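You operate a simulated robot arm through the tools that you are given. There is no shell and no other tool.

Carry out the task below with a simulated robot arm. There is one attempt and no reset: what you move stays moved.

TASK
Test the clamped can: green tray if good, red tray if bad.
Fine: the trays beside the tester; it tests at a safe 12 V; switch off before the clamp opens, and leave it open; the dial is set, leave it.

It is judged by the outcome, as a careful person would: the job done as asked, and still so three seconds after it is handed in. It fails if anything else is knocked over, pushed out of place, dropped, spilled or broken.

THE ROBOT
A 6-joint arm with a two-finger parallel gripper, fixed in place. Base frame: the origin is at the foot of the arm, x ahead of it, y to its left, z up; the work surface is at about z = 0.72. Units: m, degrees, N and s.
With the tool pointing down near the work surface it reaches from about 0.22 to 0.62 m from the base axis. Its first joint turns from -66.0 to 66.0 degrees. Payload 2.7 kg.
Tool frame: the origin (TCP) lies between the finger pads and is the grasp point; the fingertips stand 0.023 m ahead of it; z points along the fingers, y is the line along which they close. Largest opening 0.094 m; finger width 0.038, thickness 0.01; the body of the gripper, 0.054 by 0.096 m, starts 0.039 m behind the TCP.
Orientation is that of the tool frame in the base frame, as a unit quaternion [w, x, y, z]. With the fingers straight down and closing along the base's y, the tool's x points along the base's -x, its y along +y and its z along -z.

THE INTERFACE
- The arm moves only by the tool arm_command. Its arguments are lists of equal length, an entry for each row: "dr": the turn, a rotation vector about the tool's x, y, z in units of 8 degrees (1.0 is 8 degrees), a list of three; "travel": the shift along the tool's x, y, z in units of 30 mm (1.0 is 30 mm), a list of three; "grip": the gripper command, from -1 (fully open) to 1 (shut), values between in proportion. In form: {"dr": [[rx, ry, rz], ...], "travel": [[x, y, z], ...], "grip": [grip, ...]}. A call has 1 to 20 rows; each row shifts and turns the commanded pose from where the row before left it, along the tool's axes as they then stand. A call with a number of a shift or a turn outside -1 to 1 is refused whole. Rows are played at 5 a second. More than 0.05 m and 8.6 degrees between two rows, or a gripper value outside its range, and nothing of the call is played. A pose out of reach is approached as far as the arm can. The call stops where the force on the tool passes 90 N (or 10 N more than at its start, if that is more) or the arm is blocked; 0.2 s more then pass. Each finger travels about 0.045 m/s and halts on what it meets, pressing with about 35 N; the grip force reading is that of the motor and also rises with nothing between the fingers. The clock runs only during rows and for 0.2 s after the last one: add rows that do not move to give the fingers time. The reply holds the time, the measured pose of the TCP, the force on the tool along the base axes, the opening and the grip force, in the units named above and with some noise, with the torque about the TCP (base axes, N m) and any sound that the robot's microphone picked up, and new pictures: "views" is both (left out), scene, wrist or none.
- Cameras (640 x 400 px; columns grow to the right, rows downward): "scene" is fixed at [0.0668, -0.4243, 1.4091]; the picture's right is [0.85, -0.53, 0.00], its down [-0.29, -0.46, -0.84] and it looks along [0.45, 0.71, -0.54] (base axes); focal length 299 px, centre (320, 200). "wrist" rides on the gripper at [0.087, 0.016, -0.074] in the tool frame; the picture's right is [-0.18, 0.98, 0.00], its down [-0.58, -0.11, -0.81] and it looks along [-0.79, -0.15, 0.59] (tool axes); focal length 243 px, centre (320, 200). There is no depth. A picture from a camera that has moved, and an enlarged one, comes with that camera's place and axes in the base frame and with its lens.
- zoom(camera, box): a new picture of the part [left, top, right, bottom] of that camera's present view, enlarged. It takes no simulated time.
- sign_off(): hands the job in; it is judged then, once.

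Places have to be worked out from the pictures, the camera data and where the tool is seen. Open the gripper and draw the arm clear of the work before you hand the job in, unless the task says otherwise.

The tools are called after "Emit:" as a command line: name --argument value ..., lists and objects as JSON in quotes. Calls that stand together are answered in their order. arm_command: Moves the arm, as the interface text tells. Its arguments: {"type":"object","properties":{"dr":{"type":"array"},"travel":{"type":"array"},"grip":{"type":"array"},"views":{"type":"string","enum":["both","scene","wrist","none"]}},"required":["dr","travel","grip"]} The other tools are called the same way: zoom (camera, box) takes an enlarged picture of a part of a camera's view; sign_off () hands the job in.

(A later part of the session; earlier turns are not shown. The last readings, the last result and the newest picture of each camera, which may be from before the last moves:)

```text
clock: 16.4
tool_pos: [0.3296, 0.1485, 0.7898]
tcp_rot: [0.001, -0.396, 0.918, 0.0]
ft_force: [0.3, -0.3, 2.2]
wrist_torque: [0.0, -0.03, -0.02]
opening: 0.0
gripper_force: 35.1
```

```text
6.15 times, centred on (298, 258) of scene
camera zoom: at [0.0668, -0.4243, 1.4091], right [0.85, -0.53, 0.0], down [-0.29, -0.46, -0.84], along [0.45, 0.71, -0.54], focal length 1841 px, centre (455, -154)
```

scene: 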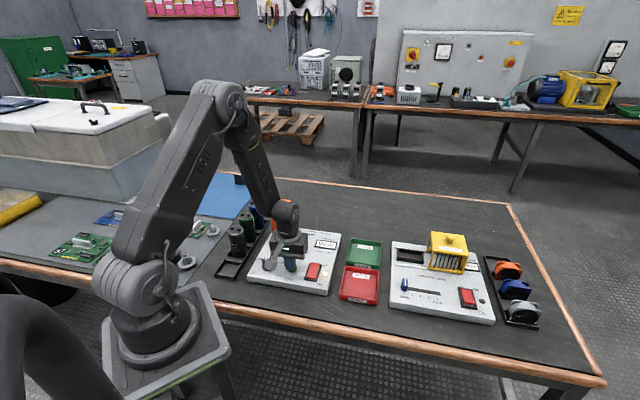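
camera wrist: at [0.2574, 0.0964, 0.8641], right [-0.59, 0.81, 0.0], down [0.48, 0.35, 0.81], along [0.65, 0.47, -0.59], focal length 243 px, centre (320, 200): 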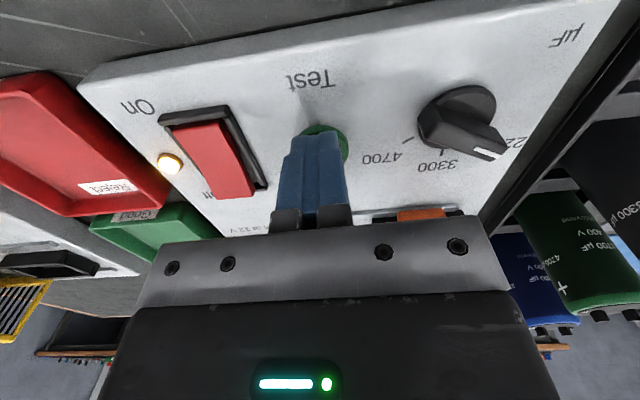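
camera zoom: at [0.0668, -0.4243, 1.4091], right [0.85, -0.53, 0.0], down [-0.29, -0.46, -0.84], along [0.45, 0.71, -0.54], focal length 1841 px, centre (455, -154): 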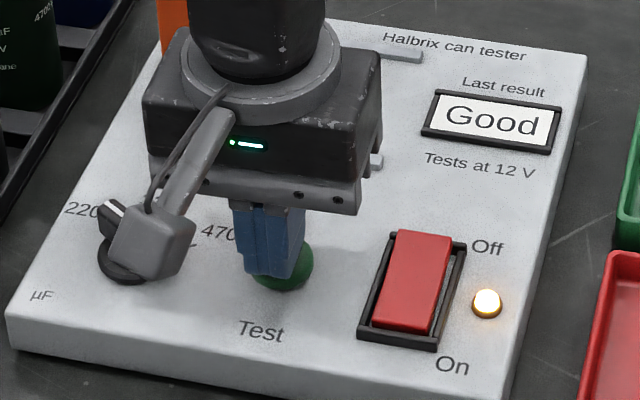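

The display reads "Good", so the can belongs in the green tray. I'll lift off the button, move over the Off end of the rocker and tilt the tool the other way to press it.

Emit:
arm_command --dr '[[0, 0, 0], [0, 0, 0], [0, 0, 0], [0, 0, 0], [0, 0, 0], [0, 1, 0], [0, 0, 0]]' --travel '[[0, 0, -1], [0, 0, -0.85], [-0.3, -0.69, 0], [-0.3, -0.69, 0], [-0.29, -0.69, 0], [0, 0, 0], [0, 0, 0]]' --grip '[1, 1, 1, 1, 1, 1, 1]'

Emit:
zoom --camera "scene" --box '[250, 225, 346, 290]'

Emit:
zoom --camera "wrist" --box '[220, 30, 420, 155]'

```text
clock: 18.0
tool_pos: [0.3937, 0.1247, 0.8471]
tcp_rot: [-0.064, -0.394, 0.916, -0.027]
ft_force: [0.7, 0.9, 0.7]
wrist_torque: [0.0, -0.01, -0.01]
opening: 0.0
gripper_force: 34.6
camera wrist: at [0.3287, 0.0813, 0.9313], right [-0.59, 0.81, -0.03], down [0.55, 0.43, 0.72], along [0.59, 0.41, -0.7], focal length 243 px, centre (320, 200)
```

scene: 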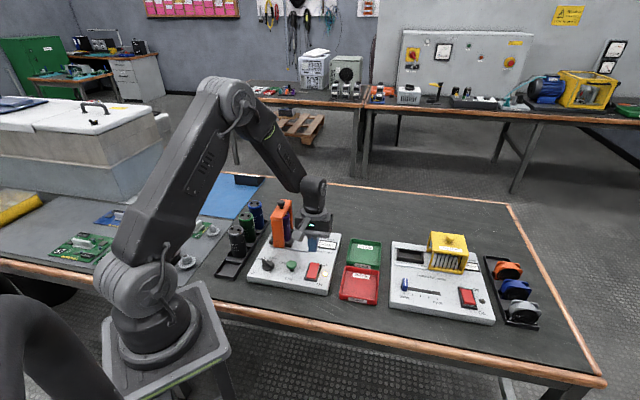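
wrist: 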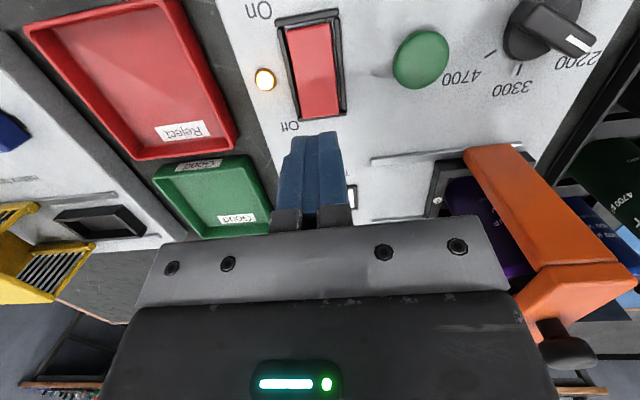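

```text
6.15 times, centred on (298, 258) of scene
camera zoom: at [0.0668, -0.4243, 1.4091], right [0.85, -0.53, 0.0], down [-0.29, -0.46, -0.84], along [0.45, 0.71, -0.54], focal length 1841 px, centre (455, -154)
```

zoom: 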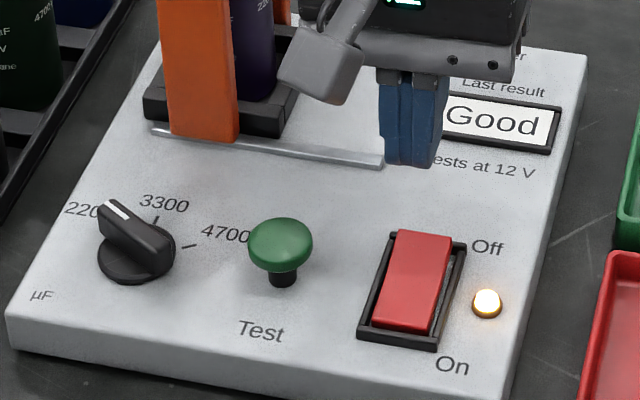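

```text
3.20 times, centred on (320, 92) of wrist
camera zoom: at [0.3287, 0.0813, 0.9313], right [-0.59, 0.81, -0.03], down [0.55, 0.43, 0.72], along [0.59, 0.41, -0.7], focal length 776 px, centre (320, 544)
```

zoom: 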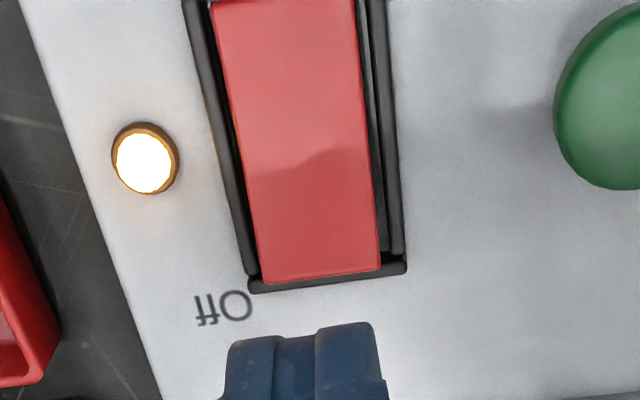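

The tip will land about 5–6 mm inside the Off edge, well centred. I'll lower to just above it with a 2 mm nudge forward.

Emit:
arm_command --dr '[[0, 0, 0], [0, 0, 0], [0, 0, 0]]' --travel '[[-0.09, -0.033, 0.89], [-0.09, -0.033, 0.89], [0, 0, 0]]' --grip '[1, 1, 1]'

Emit:
zoom --camera "scene" --box '[280, 235, 346, 290]'

Emit:
zoom --camera "wrist" --box '[220, 50, 420, 175]'

```text
clock: 18.8
tool_pos: [0.3931, 0.1225, 0.7919]
tcp_rot: [-0.064, -0.394, 0.917, -0.027]
ft_force: [0.1, 0.7, -0.8]
wrist_torque: [-0.03, 0.01, 0.0]
opening: 0.0
gripper_force: 34.9
camera wrist: at [0.3285, 0.077, 0.8775], right [-0.59, 0.81, -0.03], down [0.55, 0.42, 0.72], along [0.59, 0.41, -0.7], focal length 243 px, centre (320, 200)
```

scene: 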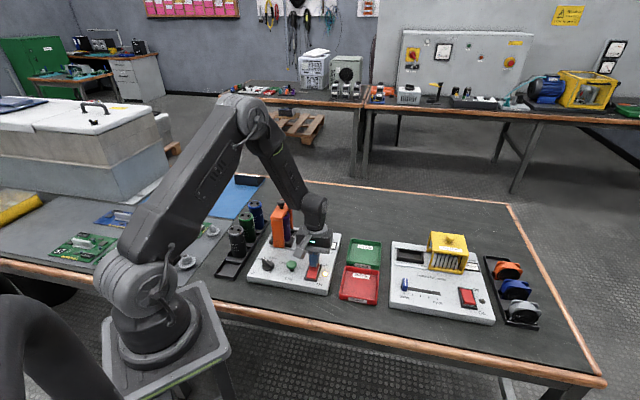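
wrist: 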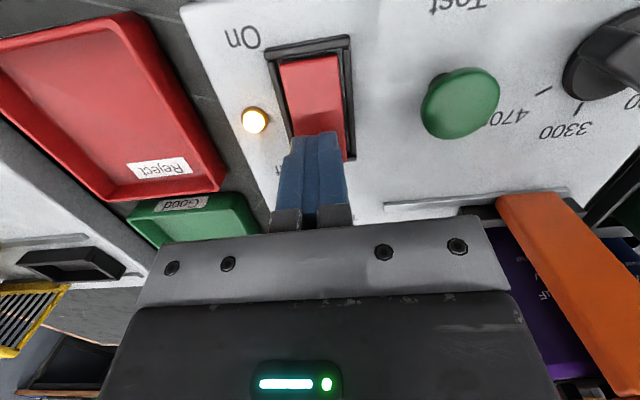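

```text
7.27 times, centred on (313, 262) of scene
camera zoom: at [0.0668, -0.4243, 1.4091], right [0.85, -0.53, 0.0], down [-0.29, -0.46, -0.84], along [0.45, 0.71, -0.54], focal length 2176 px, centre (371, -254)
```

zoom: 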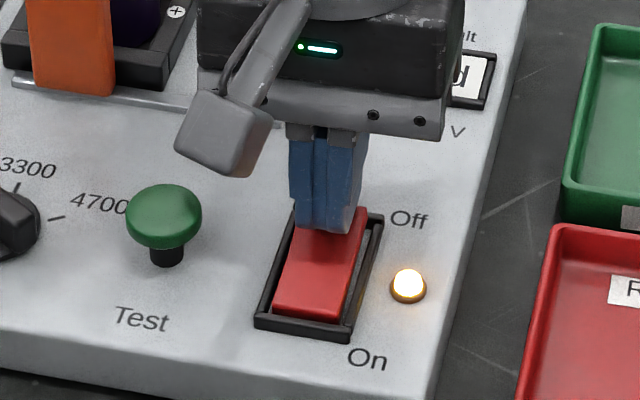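

```text
3.20 times, centred on (320, 112) of wrist
camera zoom: at [0.3285, 0.077, 0.8775], right [-0.59, 0.81, -0.03], down [0.55, 0.42, 0.72], along [0.59, 0.41, -0.7], focal length 776 px, centre (320, 480)
```

zoom: 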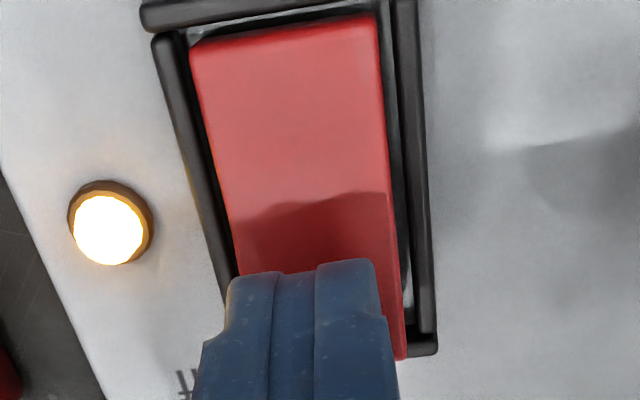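

The tip is over the Off half just above the surface. I'll press down in 2 mm steps, up to 10 mm, and watch for the click and the lamp.

Emit:
arm_command --dr '[[0, 0, 0], [0, 0, 0], [0, 0, 0], [0, 0, 0], [0, 0, 0], [0, 0, 0]]' --travel '[[-0.009, 0, 0.066], [-0.009, 0, 0.066], [-0.009, 0, 0.066], [-0.009, 0, 0.066], [-0.009, 0, 0.066], [0, 0, 0]]' --grip '[1, 1, 1, 1, 1, 1]'

Emit:
zoom --camera "scene" --box '[280, 235, 346, 290]'

```text
clock: 20.2
tool_pos: [0.3929, 0.1239, 0.7823]
tcp_rot: [-0.062, -0.394, 0.916, -0.029]
ft_force: [-4.1, -0.1, 19.4]
wrist_torque: [-0.2, 0.36, -0.05]
opening: 0.0003
gripper_force: 34.7
heard: click
camera wrist: at [0.3286, 0.0785, 0.8686], right [-0.59, 0.81, -0.03], down [0.55, 0.42, 0.72], along [0.59, 0.41, -0.7], focal length 243 px, centre (320, 200)
```

scene: 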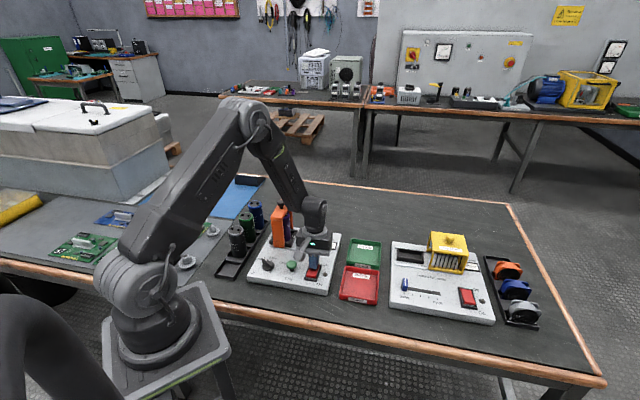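
wrist: 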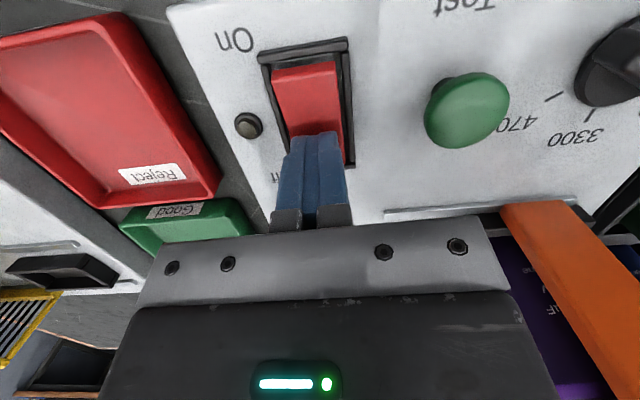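

```text
7.27 times, centred on (313, 262) of scene
camera zoom: at [0.0665, -0.4243, 1.4091], right [0.85, -0.53, 0.0], down [-0.29, -0.46, -0.84], along [0.45, 0.71, -0.54], focal length 2176 px, centre (371, -254)
```

zoom: 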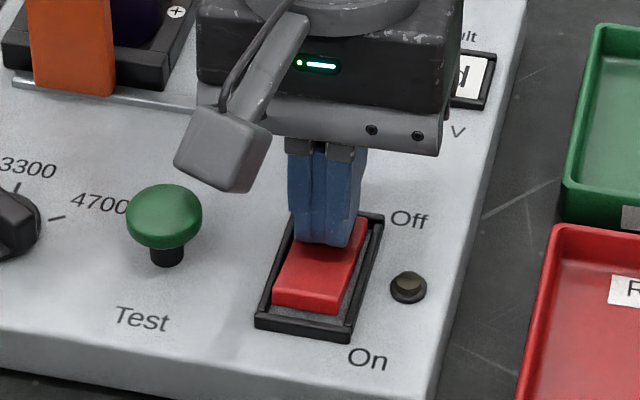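

Click heard and the lamp is out: the tester is off. I'll now lift straight up, remove the tilt, and move over toward the clamp knob with the gripper opening.

Emit:
arm_command --dr '[[0, 0, 0], [0, 0, 0], [0, 0, 0], [0, 0, 0], [0, 0, 0], [0, 0, 0], [0, -1, 0], [0, 0, 0], [0, 0, 0], [0, 0, 0], [0, 0, 0], [0, 0, 0], [0, 0, 0]]' --travel '[[0.139, 0, -0.99], [0.139, 0, -0.99], [0.139, 0, -0.99], [0.139, 0, -0.99], [0.139, 0, -0.99], [0.139, 0, -0.99], [0, 0, -0.5], [-0.75, 0.85, 0], [-0.75, 0.85, 0], [-0.75, 0.85, 0], [-0.75, 0.85, 0], [-0.75, 0.85, 0], [0, 0, 0]]' --grip '[1, 1, 1, 1, 1, 1, 1, -0.3, -0.3, -0.3, -0.3, -0.3, -0.3]'

Emit:
zoom --camera "scene" --box '[230, 170, 346, 290]'

Emit:
zoom --camera "wrist" --box '[200, 0, 440, 150]'

```text
clock: 23.0
tool_pos: [0.381, 0.2949, 0.977]
tcp_rot: [0.0, -0.395, 0.918, 0.0]
ft_force: [-0.7, -1.3, 0.5]
wrist_torque: [-0.01, -0.02, 0.01]
opening: 0.0609
gripper_force: 0.0
camera wrist: at [0.3088, 0.2414, 1.0512], right [-0.59, 0.81, 0.0], down [0.48, 0.35, 0.81], along [0.65, 0.47, -0.59], focal length 243 px, centre (320, 200)
```

scene: 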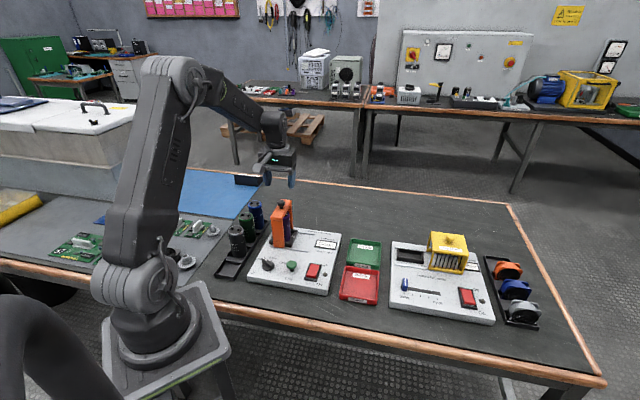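
wrist: 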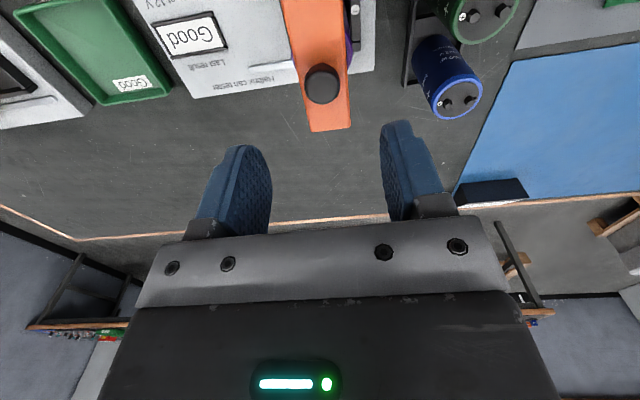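

```text
3.33 times, centred on (288, 230) of scene
camera zoom: at [0.0668, -0.4242, 1.4091], right [0.85, -0.53, 0.0], down [-0.29, -0.46, -0.84], along [0.45, 0.71, -0.54], focal length 997 px, centre (427, 100)
```

zoom: 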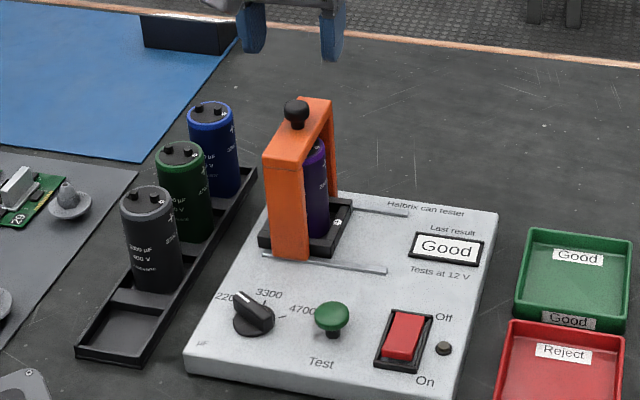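

```text
2.67 times, centred on (320, 75) of wrist
camera zoom: at [0.3088, 0.2414, 1.0512], right [-0.59, 0.81, 0.0], down [0.48, 0.35, 0.81], along [0.65, 0.47, -0.59], focal length 647 px, centre (320, 533)
```

zoom: 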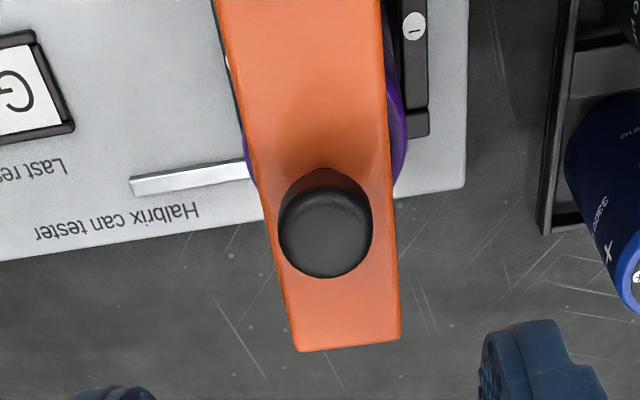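

Triangulating again puts the knob at about (0.3755, 0.294) with its cap between z≈0.889 and 0.905 and the bar top at 0.879; the can stands centred below. I'll lower around the knob with the fingers 60 mm open, staying above the bar.

Emit:
arm_command --dr '[[0, 0, 0], [0, 0, 0], [0, 0, 0], [0, 0, 0]]' --travel '[[0.13, 0.07, 0.8], [0, 0, 0.8], [0, 0, 0.7], [0, 0, 0]]' --grip '[-0.3, -0.3, -0.3, -0.3]'

Emit:
zoom --camera "scene" --box '[240, 160, 346, 230]'

Emit:
zoom --camera "wrist" --box '[200, 60, 440, 210]'

```text
clock: 24.0
tool_pos: [0.375, 0.2926, 0.9078]
tcp_rot: [0.001, -0.396, 0.918, 0.0]
ft_force: [-0.2, 0.5, 0.2]
wrist_torque: [-0.03, 0.03, 0.01]
opening: 0.0611
gripper_force: 0.0
camera wrist: at [0.3034, 0.2396, 0.9818], right [-0.59, 0.81, 0.0], down [0.48, 0.35, 0.81], along [0.65, 0.47, -0.59], focal length 243 px, centre (320, 200)
```

scene: 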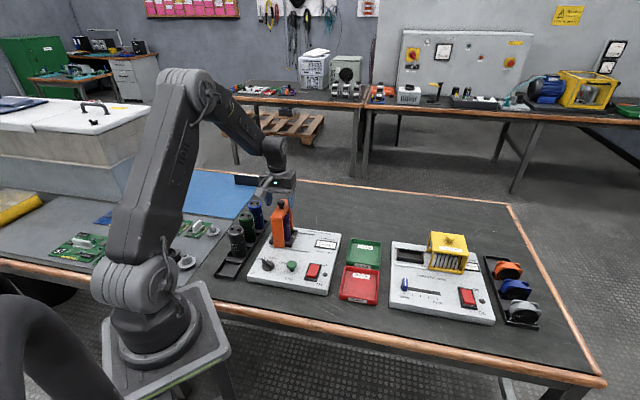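
wrist: 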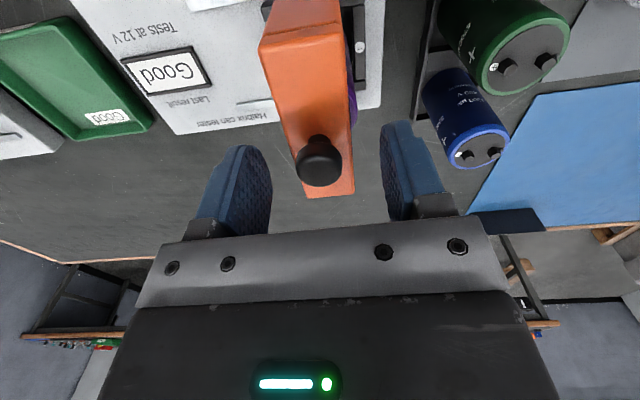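

```text
5.71 times, centred on (293, 195) of scene
camera zoom: at [0.0668, -0.4243, 1.4091], right [0.85, -0.53, 0.0], down [-0.29, -0.46, -0.84], along [0.45, 0.71, -0.54], focal length 1710 px, centre (474, 229)
```

zoom: 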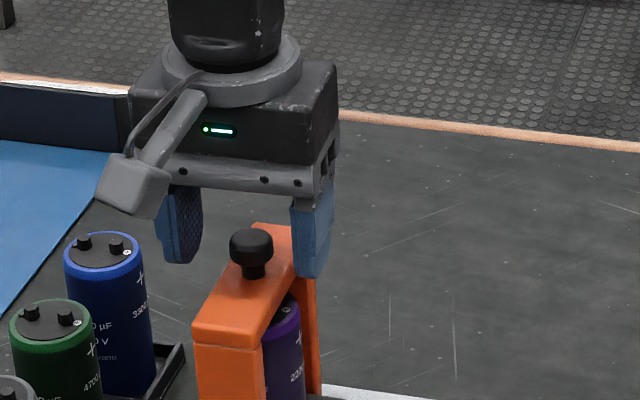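

```text
2.67 times, centred on (320, 135) of wrist
camera zoom: at [0.3034, 0.2396, 0.9818], right [-0.59, 0.81, 0.0], down [0.48, 0.35, 0.81], along [0.65, 0.47, -0.59], focal length 647 px, centre (320, 373)
```

zoom: 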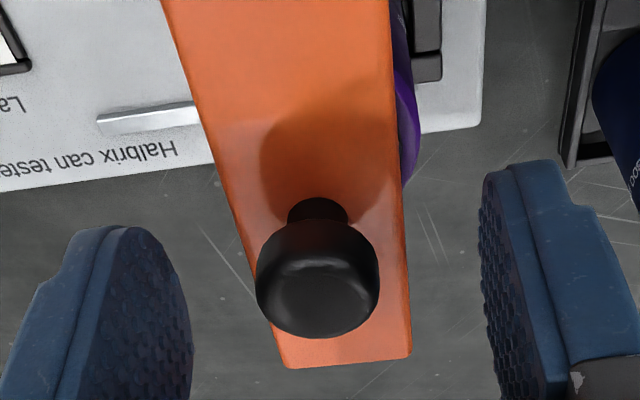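

The knob is centred between the fingers (within ~2 mm) and the tips are just above the bar. I'll close on the knob.

Emit:
arm_command --dr '[[0, 0, 0], [0, 0, 0], [0, 0, 0], [0, 0, 0]]' --travel '[[0, 0, 0], [0, 0, 0], [0, 0, 0], [0, 0, 0]]' --grip '[1, 1, 1, 1]'

Emit:
zoom --camera "wrist" --box '[200, 60, 440, 210]'

```text
clock: 25.0
tool_pos: [0.3774, 0.2916, 0.9078]
tcp_rot: [0.001, -0.394, 0.919, -0.001]
ft_force: [6.4, -6.0, -2.9]
wrist_torque: [-0.03, -0.17, 0.0]
opening: 0.0238
gripper_force: 44.7
camera wrist: at [0.304, 0.239, 0.982], right [-0.59, 0.81, 0.0], down [0.48, 0.35, 0.81], along [0.65, 0.47, -0.59], focal length 243 px, centre (320, 200)
```

scene: 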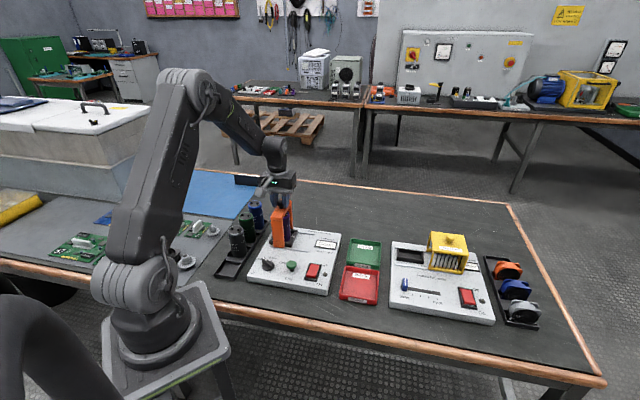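
wrist: 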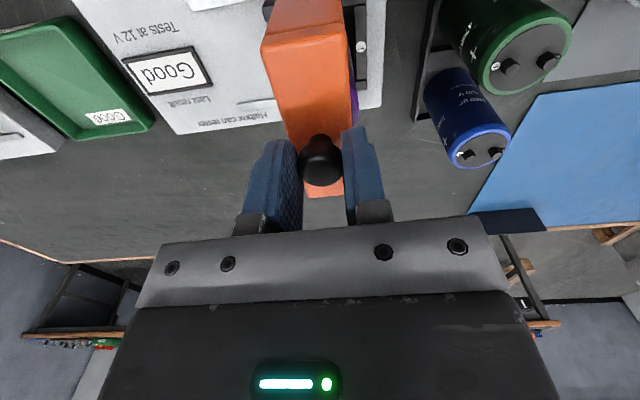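

```text
2.67 times, centred on (320, 135) of wrist
camera zoom: at [0.304, 0.239, 0.982], right [-0.59, 0.81, 0.0], down [0.48, 0.35, 0.81], along [0.65, 0.47, -0.59], focal length 647 px, centre (320, 373)
```

zoom: 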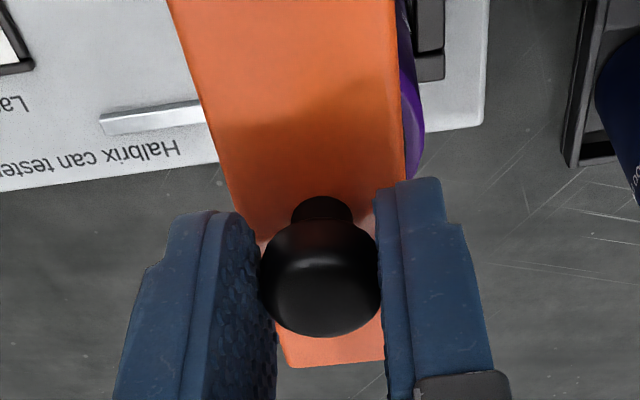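

The knob is gripped (opening 23.8 mm). I'll slide it along the rails (tool −y) by 20 mm first and check the force.

Emit:
arm_command --dr '[[0, 0, 0], [0, 0, 0], [0, 0, 0], [0, 0, 0], [0, 0, 0]]' --travel '[[0, -0.17, 0], [0, -0.17, 0], [0, -0.17, 0], [0, -0.17, 0], [0, 0, 0]]' --grip '[1, 1, 1, 1, 1]'

Emit:
zoom --camera "scene" --box '[240, 180, 346, 250]'

```text
clock: 26.2
tool_pos: [0.3915, 0.2766, 0.9085]
tcp_rot: [-0.001, -0.395, 0.919, 0.0]
ft_force: [-5.8, -4.6, 3.9]
wrist_torque: [0.36, -0.24, 0.05]
opening: 0.0236
gripper_force: 44.9
camera wrist: at [0.3183, 0.2249, 0.9821], right [-0.59, 0.81, 0.0], down [0.48, 0.35, 0.81], along [0.65, 0.47, -0.59], focal length 243 px, centre (320, 200)
```

scene: 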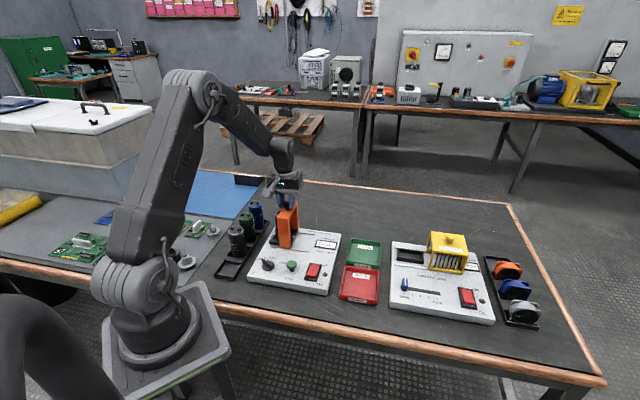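
wrist: 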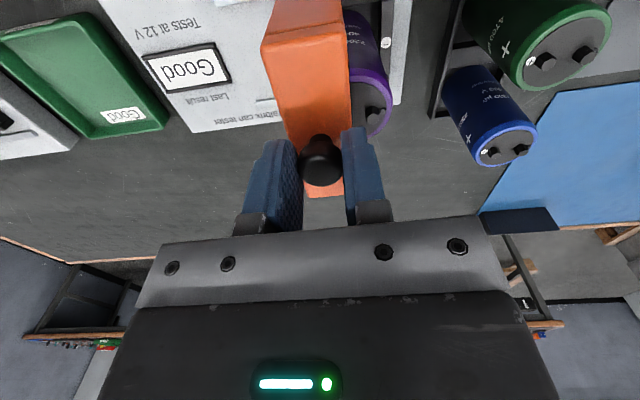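

```text
5.71 times, centred on (293, 215) of scene
camera zoom: at [0.0666, -0.4245, 1.4091], right [0.85, -0.53, 0.0], down [-0.29, -0.46, -0.84], along [0.45, 0.71, -0.54], focal length 1710 px, centre (474, 114)
```

zoom: 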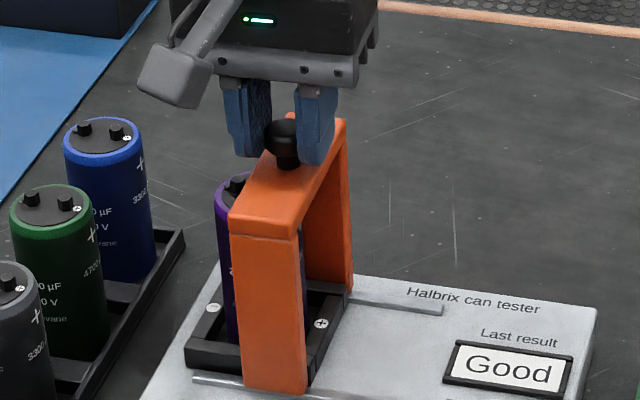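

The clamp slides freely; a ~7 N sideways force suggests the rail runs slightly more toward the front than my path. I'll continue 24 mm with a small +x correction.

Emit:
arm_command --dr '[[0, 0, 0], [0, 0, 0], [0, 0, 0], [0, 0, 0], [0, 0, 0]]' --travel '[[0.02, -0.2, 0], [0.02, -0.2, 0], [0.02, -0.2, 0], [0.02, -0.2, 0], [0, 0, 0]]' --grip '[1, 1, 1, 1, 1]'

Emit:
zoom --camera "scene" --box '[240, 180, 346, 250]'

```text
clock: 27.4
tool_pos: [0.4073, 0.2616, 0.908]
tcp_rot: [0.003, -0.396, 0.918, 0.0]
ft_force: [12.3, 14.4, -14.2]
wrist_torque: [0.43, -0.43, 0.13]
opening: 0.0237
gripper_force: 44.8
camera wrist: at [0.3337, 0.2087, 0.9816], right [-0.59, 0.81, 0.0], down [0.48, 0.35, 0.81], along [0.65, 0.48, -0.59], focal length 243 px, centre (320, 200)
```

scene: 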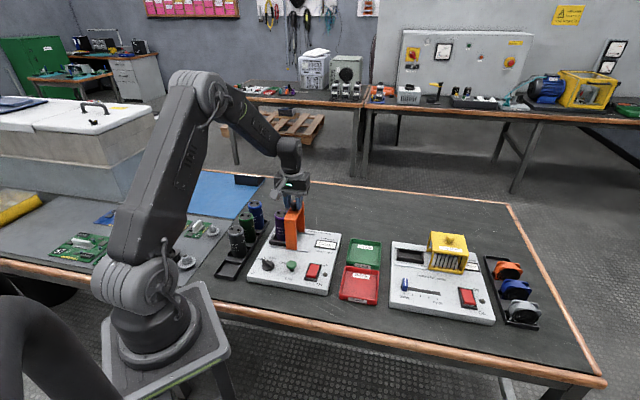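
wrist: 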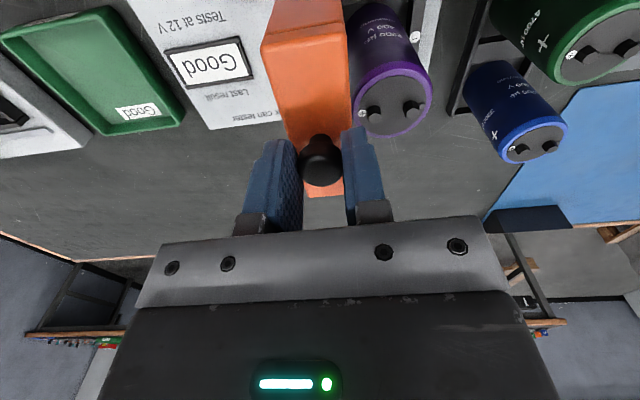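

```text
5.71 times, centred on (293, 215) of scene
camera zoom: at [0.0673, -0.4238, 1.4092], right [0.85, -0.53, 0.0], down [-0.29, -0.46, -0.84], along [0.45, 0.71, -0.54], focal length 1710 px, centre (474, 114)
```

zoom: 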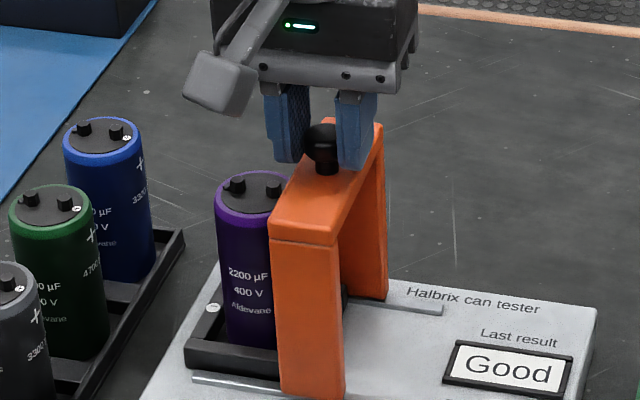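

The sideways force flipped to about +19 N, so the correction was too big; I'll take back ~1.7 mm and carry on 16 mm along −y.

Emit:
arm_command --dr '[[0, 0, 0], [0, 0, 0], [0, 0, 0], [0, 0, 0], [0, 0, 0]]' --travel '[[-0.057, -0.13, 0], [0, -0.13, 0], [0.002, -0.13, 0], [0.002, -0.14, 0], [0, 0, 0]]' --grip '[1, 1, 1, 1, 1]'

Emit:
zoom --camera "scene" --box '[240, 180, 346, 250]'

```text
clock: 28.6
tool_pos: [0.4167, 0.25, 0.9085]
tcp_rot: [0.0, -0.395, 0.918, 0.0]
ft_force: [6.9, 7.0, -6.6]
wrist_torque: [-0.36, 0.56, -0.15]
opening: 0.0238
gripper_force: 45.2
camera wrist: at [0.3453, 0.1976, 0.9822], right [-0.59, 0.81, 0.0], down [0.48, 0.35, 0.81], along [0.65, 0.47, -0.59], focal length 243 px, centre (320, 200)
```

scene: 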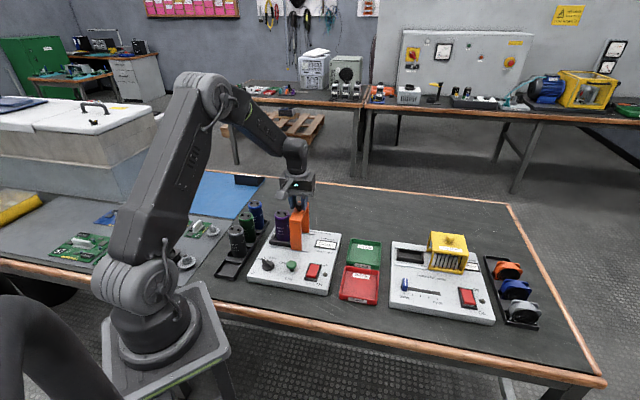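
wrist: 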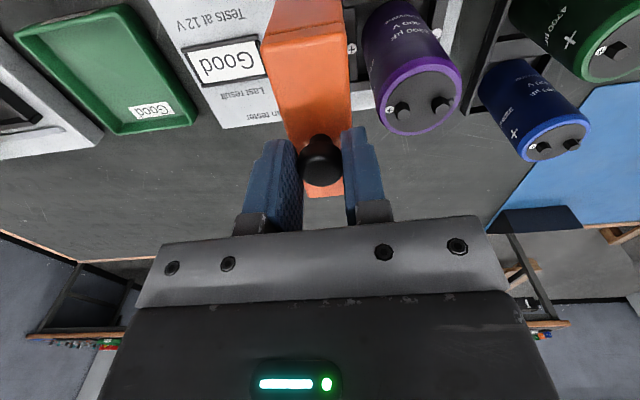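

```text
5.71 times, centred on (293, 215) of scene
camera zoom: at [0.0671, -0.424, 1.4092], right [0.85, -0.53, 0.0], down [-0.29, -0.46, -0.84], along [0.45, 0.71, -0.54], focal length 1710 px, centre (474, 114)
```

zoom: 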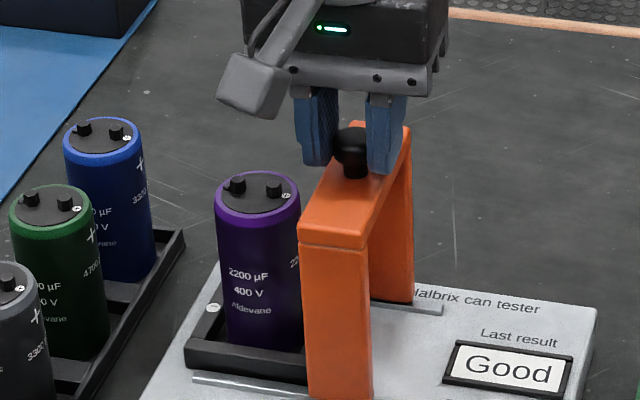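

The clamp has moved about 60 mm with some 15 mm of rail left. I'll continue in 3 mm steps toward its end stop with a small correction for the remaining sideways force.

Emit:
arm_command --dr '[[0, 0, 0], [0, 0, 0], [0, 0, 0], [0, 0, 0], [0, 0, 0], [0, 0, 0]]' --travel '[[-0.025, -0.1, 0], [0, -0.1, 0], [0, -0.1, 0], [0, -0.1, 0], [0, -0.1, 0], [0, 0, 0]]' --grip '[1, 1, 1, 1, 1, 1]'

Emit:
zoom --camera "scene" --box '[240, 180, 346, 250]'

```text
clock: 30.0
tool_pos: [0.4244, 0.2464, 0.9083]
tcp_rot: [-0.002, -0.397, 0.918, 0.002]
ft_force: [-53.5, 20.6, 24.5]
wrist_torque: [0.71, 0.28, 0.36]
opening: 0.0239
gripper_force: 44.8
camera wrist: at [0.3518, 0.1917, 0.9825], right [-0.59, 0.81, 0.01], down [0.48, 0.35, 0.8], along [0.65, 0.48, -0.6], focal length 243 px, centre (320, 200)
```

scene: 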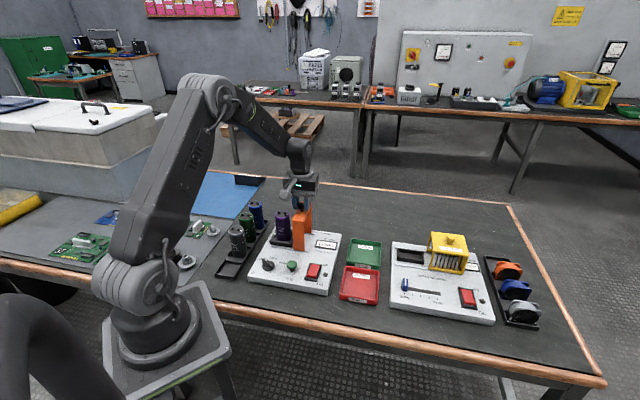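
wrist: 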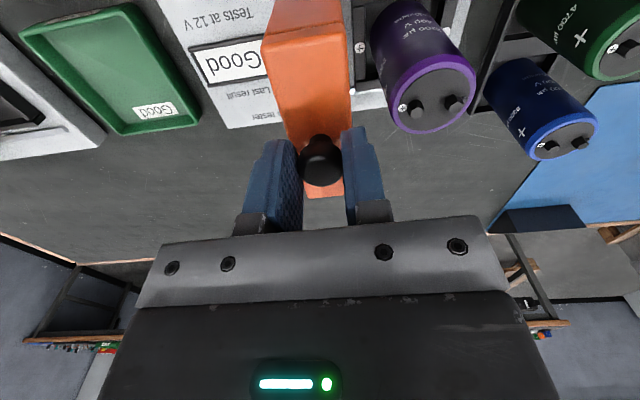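

```text
5.71 times, centred on (293, 215) of scene
camera zoom: at [0.0651, -0.4239, 1.4093], right [0.85, -0.53, 0.0], down [-0.29, -0.46, -0.84], along [0.45, 0.71, -0.54], focal length 1710 px, centre (474, 114)
```

zoom: 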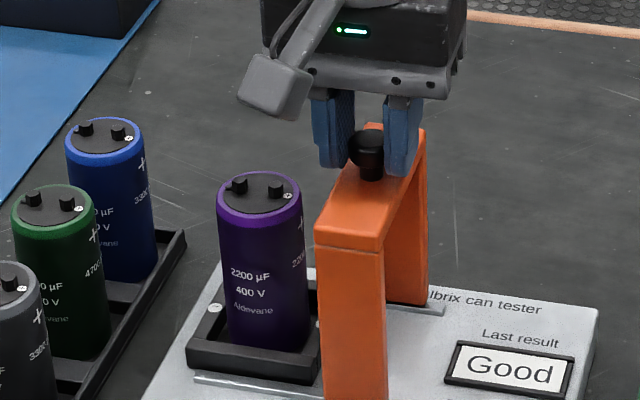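

The end stop is reached (≈50 N along the slide) and the can is fully clear of the clamp. I'll relax the pull by ~6 mm, open the fingers, and rise.

Emit:
arm_command --dr '[[0, 0, 0], [0, 0, 0], [0, 0, 0], [0, 0, 0], [0, 0, 0]]' --travel '[[0, 0.1, 0], [0, 0.1, 0], [0, 0, 0], [0, 0, 0], [0, 0, 0]]' --grip '[1, 1, -0.3, -0.3, -0.3]'

Emit:
zoom --camera "wrist" --box '[200, 60, 440, 210]'

```text
clock: 31.2
tool_pos: [0.4254, 0.2443, 0.9084]
tcp_rot: [0.0, -0.395, 0.919, -0.001]
ft_force: [-0.6, 0.6, -0.3]
wrist_torque: [-0.01, 0.01, -0.03]
opening: 0.0613
gripper_force: 0.1
camera wrist: at [0.3527, 0.192, 0.9812], right [-0.59, 0.81, 0.0], down [0.48, 0.35, 0.81], along [0.65, 0.47, -0.59], focal length 243 px, centre (320, 200)
```

scene: 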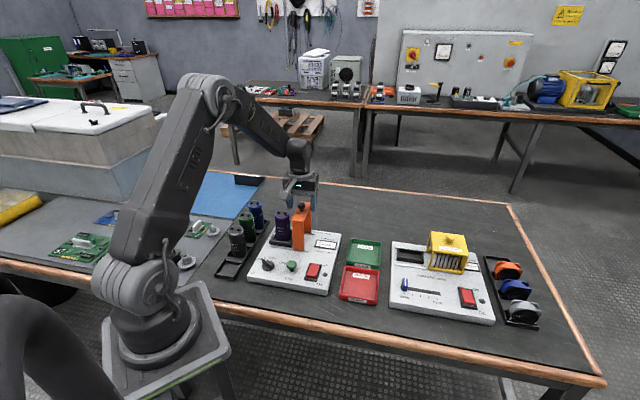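
wrist: 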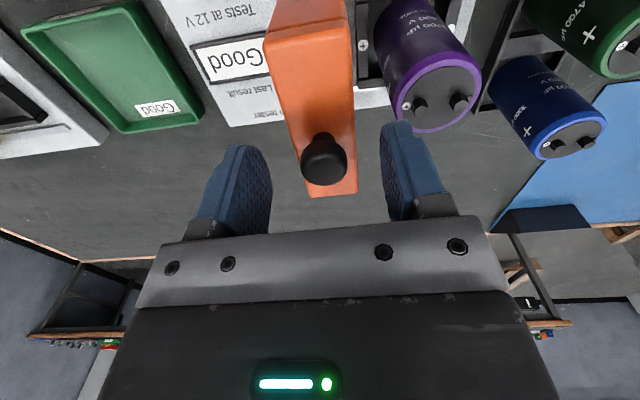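

```text
2.67 times, centred on (320, 135) of wrist
camera zoom: at [0.3527, 0.192, 0.9812], right [-0.59, 0.81, 0.0], down [0.48, 0.35, 0.81], along [0.65, 0.47, -0.59], focal length 647 px, centre (320, 373)
```

zoom: 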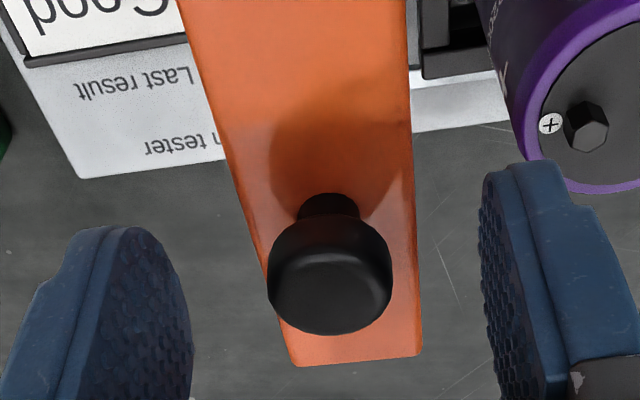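

The knob is free and the clamp stays open. I'll rise 90 mm, turn the tool 90° so the fingers close front-to-back (clear of the clamp), open fully and move over the can near (0.376, 0.293).

Emit:
arm_command --dr '[[0, 0, 0], [0, 0, 0], [0, 0, 0], [0, 0, 0.9375], [0, 0, 0.9375], [0, 0, 0.9375], [0, 0, 0.9375], [0, 0, 0.9375], [0, 0, 0.9375], [0, 0, 0.9375], [0, 0, 0.9375], [0, 0, 0.9375], [0, 0, 0.9375], [0, 0, 0.9375], [0, 0, 0.9375], [0, 0, 0], [0, 0, 0], [0, 0, 0], [0, 0, 0]]' --travel '[[0, 0, -1], [0, 0, -1], [0, 0, -1], [0, 0, 0], [0, 0, 0], [0, 0, 0], [0, 0, 0], [0, 0, 0], [0, 0, 0], [0, 0, 0], [0, 0, 0], [0, 0, 0], [0, 0, 0], [0, 0, 0], [0, 0, 0], [0.8, 0, 0], [0.8, 0, 0], [0.7, 0, 0], [0, 0, 0]]' --grip '[-0.3, -0.3, -0.3, -1, -1, -1, -1, -1, -1, -1, -1, -1, -1, -1, -1, -1, -1, -1, -1]'

Emit:
zoom --camera "wrist" --box '[200, 0, 440, 150]'

Emit:
zoom --camera "scene" --box '[240, 190, 346, 260]'

```text
clock: 35.2
tool_pos: [0.3739, 0.2919, 0.9984]
tcp_rot: [0.0, 0.37, 0.929, 0.0]
ft_force: [-0.1, 0.4, 0.5]
wrist_torque: [0.0, -0.03, -0.01]
opening: 0.094
gripper_force: 0.0
camera wrist: at [0.321, 0.3619, 1.0726], right [0.81, 0.59, 0.0], down [0.35, -0.48, 0.81], along [0.47, -0.65, -0.59], focal length 243 px, centre (320, 200)
```

scene: 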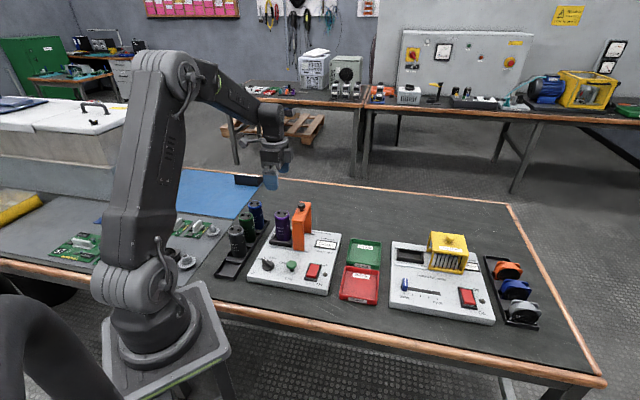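
wrist: 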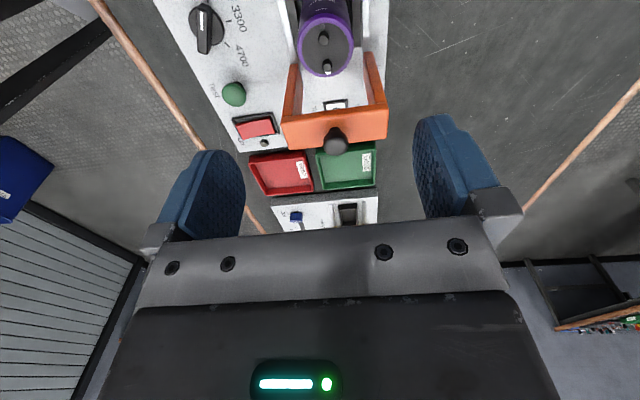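

```text
2.67 times, centred on (320, 75) of wrist
camera zoom: at [0.321, 0.3619, 1.0726], right [0.81, 0.59, 0.0], down [0.35, -0.48, 0.81], along [0.47, -0.65, -0.59], focal length 647 px, centre (320, 533)
```

zoom: 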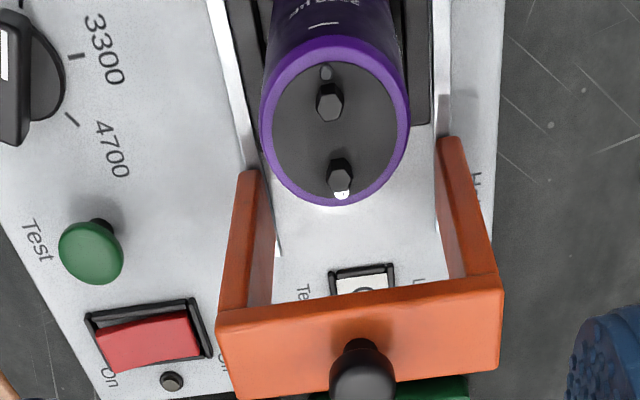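

```text
5.71 times, centred on (293, 225) of scene
camera zoom: at [0.0668, -0.4243, 1.4091], right [0.85, -0.53, 0.0], down [-0.29, -0.46, -0.84], along [0.45, 0.71, -0.54], focal length 1710 px, centre (474, 57)
```

zoom: 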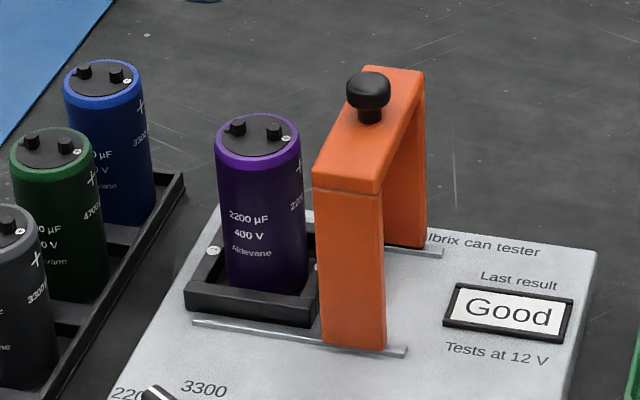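

The clamp stands open and the can (≈46 mm across, top ≈0.856) sits about 3–5 mm off the tool axis. I'll correct by (+2, +4) mm and lower until the tips are just above the can to recheck.

Emit:
arm_command --dr '[[0, 0, 0], [0, 0, 0], [0, 0, 0], [0, 0, 0]]' --travel '[[0.07, 0.13, 0.9], [0, 0, 0.9], [0, 0, 0.8], [0, 0, 0]]' --grip '[-1, -1, -1, -1]'

Emit:
zoom --camera "wrist" --box '[180, 30, 460, 205]'

Emit:
zoom --camera "scene" --box '[240, 180, 346, 250]'

```text
clock: 36.2
tool_pos: [0.378, 0.2948, 0.9191]
tcp_rot: [0.0, 0.371, 0.929, 0.0]
ft_force: [0.1, -0.4, -0.7]
wrist_torque: [-0.01, -0.01, 0.03]
opening: 0.0938
gripper_force: 0.0
camera wrist: at [0.3247, 0.3652, 0.9941], right [0.81, 0.59, 0.0], down [0.35, -0.48, 0.81], along [0.47, -0.65, -0.59], focal length 243 px, centre (320, 200)
```

scene: 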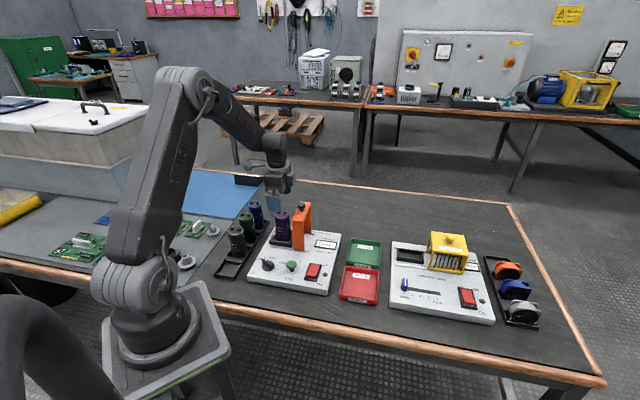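
wrist: 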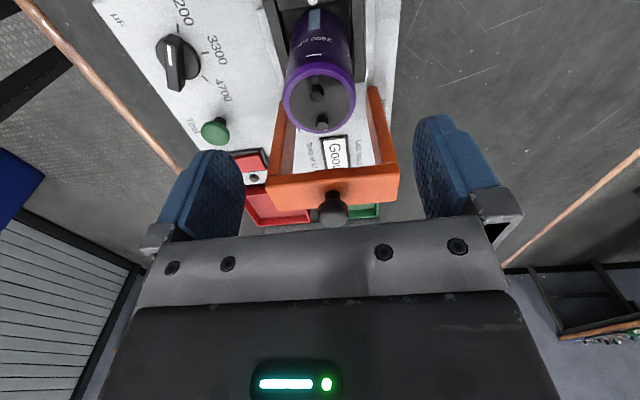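

```text
2.29 times, centred on (320, 118) of wrist
camera zoom: at [0.3247, 0.3652, 0.9941], right [0.81, 0.59, 0.0], down [0.35, -0.48, 0.81], along [0.47, -0.65, -0.59], focal length 555 px, centre (320, 389)
```

zoom: 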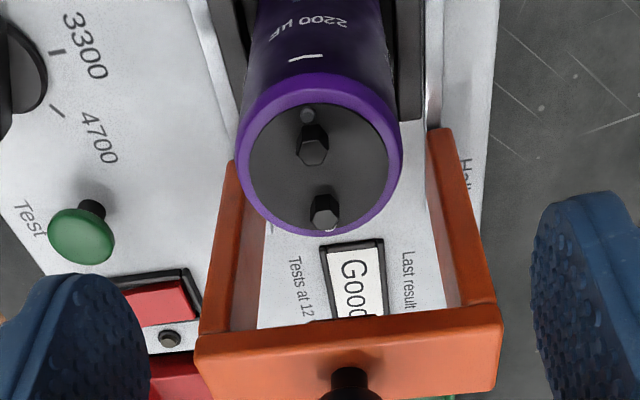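

```text
5.71 times, centred on (293, 215) of scene
camera zoom: at [0.0668, -0.4243, 1.4091], right [0.85, -0.53, 0.0], down [-0.29, -0.46, -0.84], along [0.45, 0.71, -0.54], focal length 1710 px, centre (474, 114)
```

zoom: 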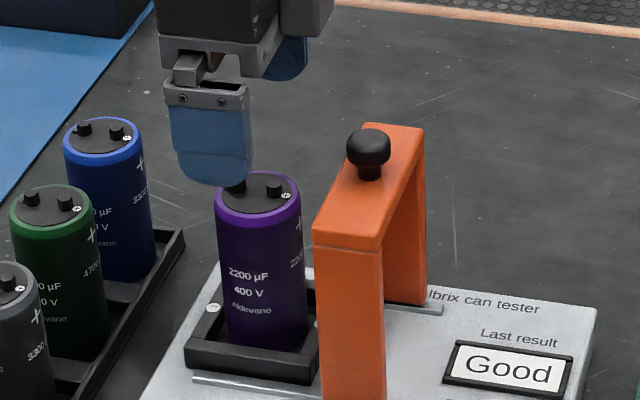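

The can is centred between the fingers across the closing direction, and about 3 mm off along the finger width. I'll correct 3 mm in x and descend to TCP z≈0.838, with the pads around the upper part of the can.

Emit:
arm_command --dr '[[0, 0, 0], [0, 0, 0], [0, 0, 0], [0, 0, 0], [0, 0, 0]]' --travel '[[0.1, 0.02, 0.7], [0, 0, 0.7], [0, 0, 0.7], [0, 0, 0.6], [0, 0, 0]]' --grip '[-1, -1, -1, -1, -1]'

Emit:
zoom --camera "wrist" --box '[180, 50, 460, 225]'

Emit:
zoom --camera "scene" --box '[240, 180, 346, 250]'

```text
clock: 37.4
tool_pos: [0.3753, 0.2983, 0.838]
tcp_rot: [0.0, 0.369, 0.929, 0.0]
ft_force: [-0.2, 0.4, -0.4]
wrist_torque: [-0.04, 0.03, 0.03]
opening: 0.094
gripper_force: 0.0
camera wrist: at [0.3224, 0.3691, 0.9123], right [0.81, 0.59, 0.0], down [0.35, -0.48, 0.81], along [0.47, -0.65, -0.59], focal length 243 px, centre (320, 200)
```

scene: 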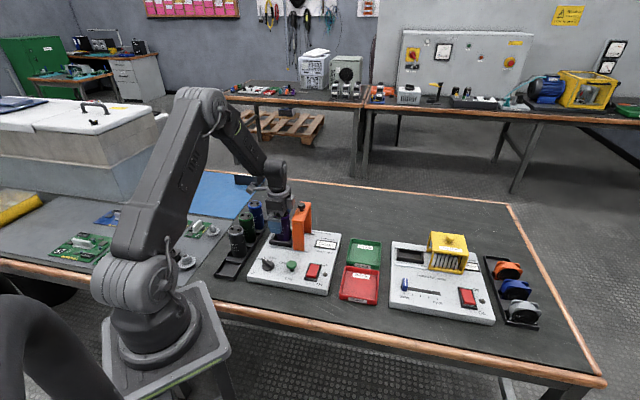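
wrist: 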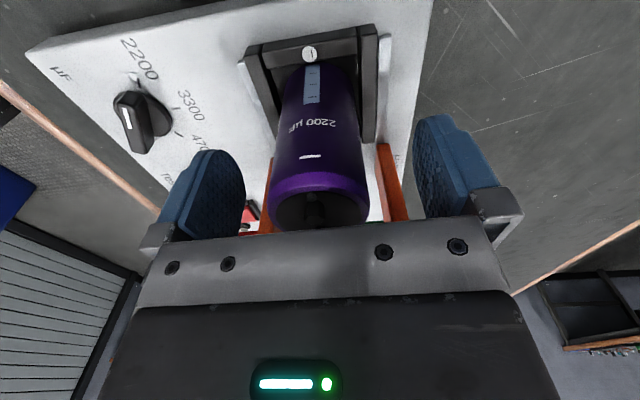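

```text
2.29 times, centred on (320, 138) of wrist
camera zoom: at [0.3224, 0.3691, 0.9123], right [0.81, 0.59, 0.0], down [0.35, -0.48, 0.81], along [0.47, -0.65, -0.59], focal length 555 px, centre (320, 343)
```

zoom: 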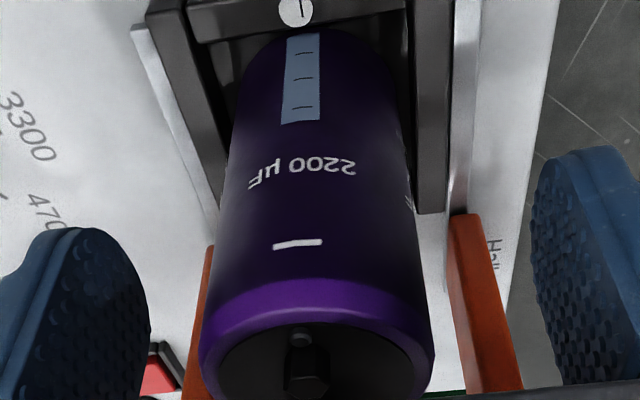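

```text
5.71 times, centred on (293, 215) of scene
camera zoom: at [0.0668, -0.4243, 1.4091], right [0.85, -0.53, 0.0], down [-0.29, -0.46, -0.84], along [0.45, 0.71, -0.54], focal length 1710 px, centre (474, 114)
```

zoom: 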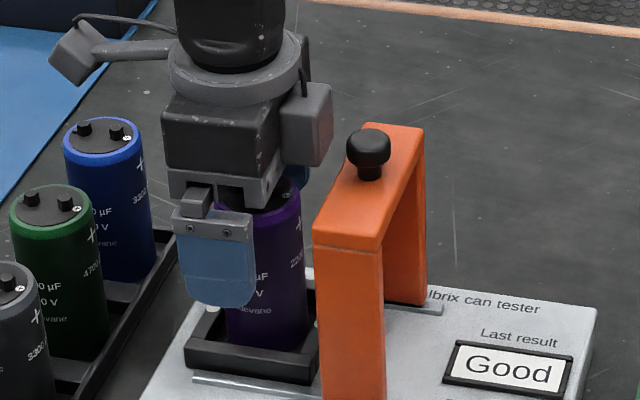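

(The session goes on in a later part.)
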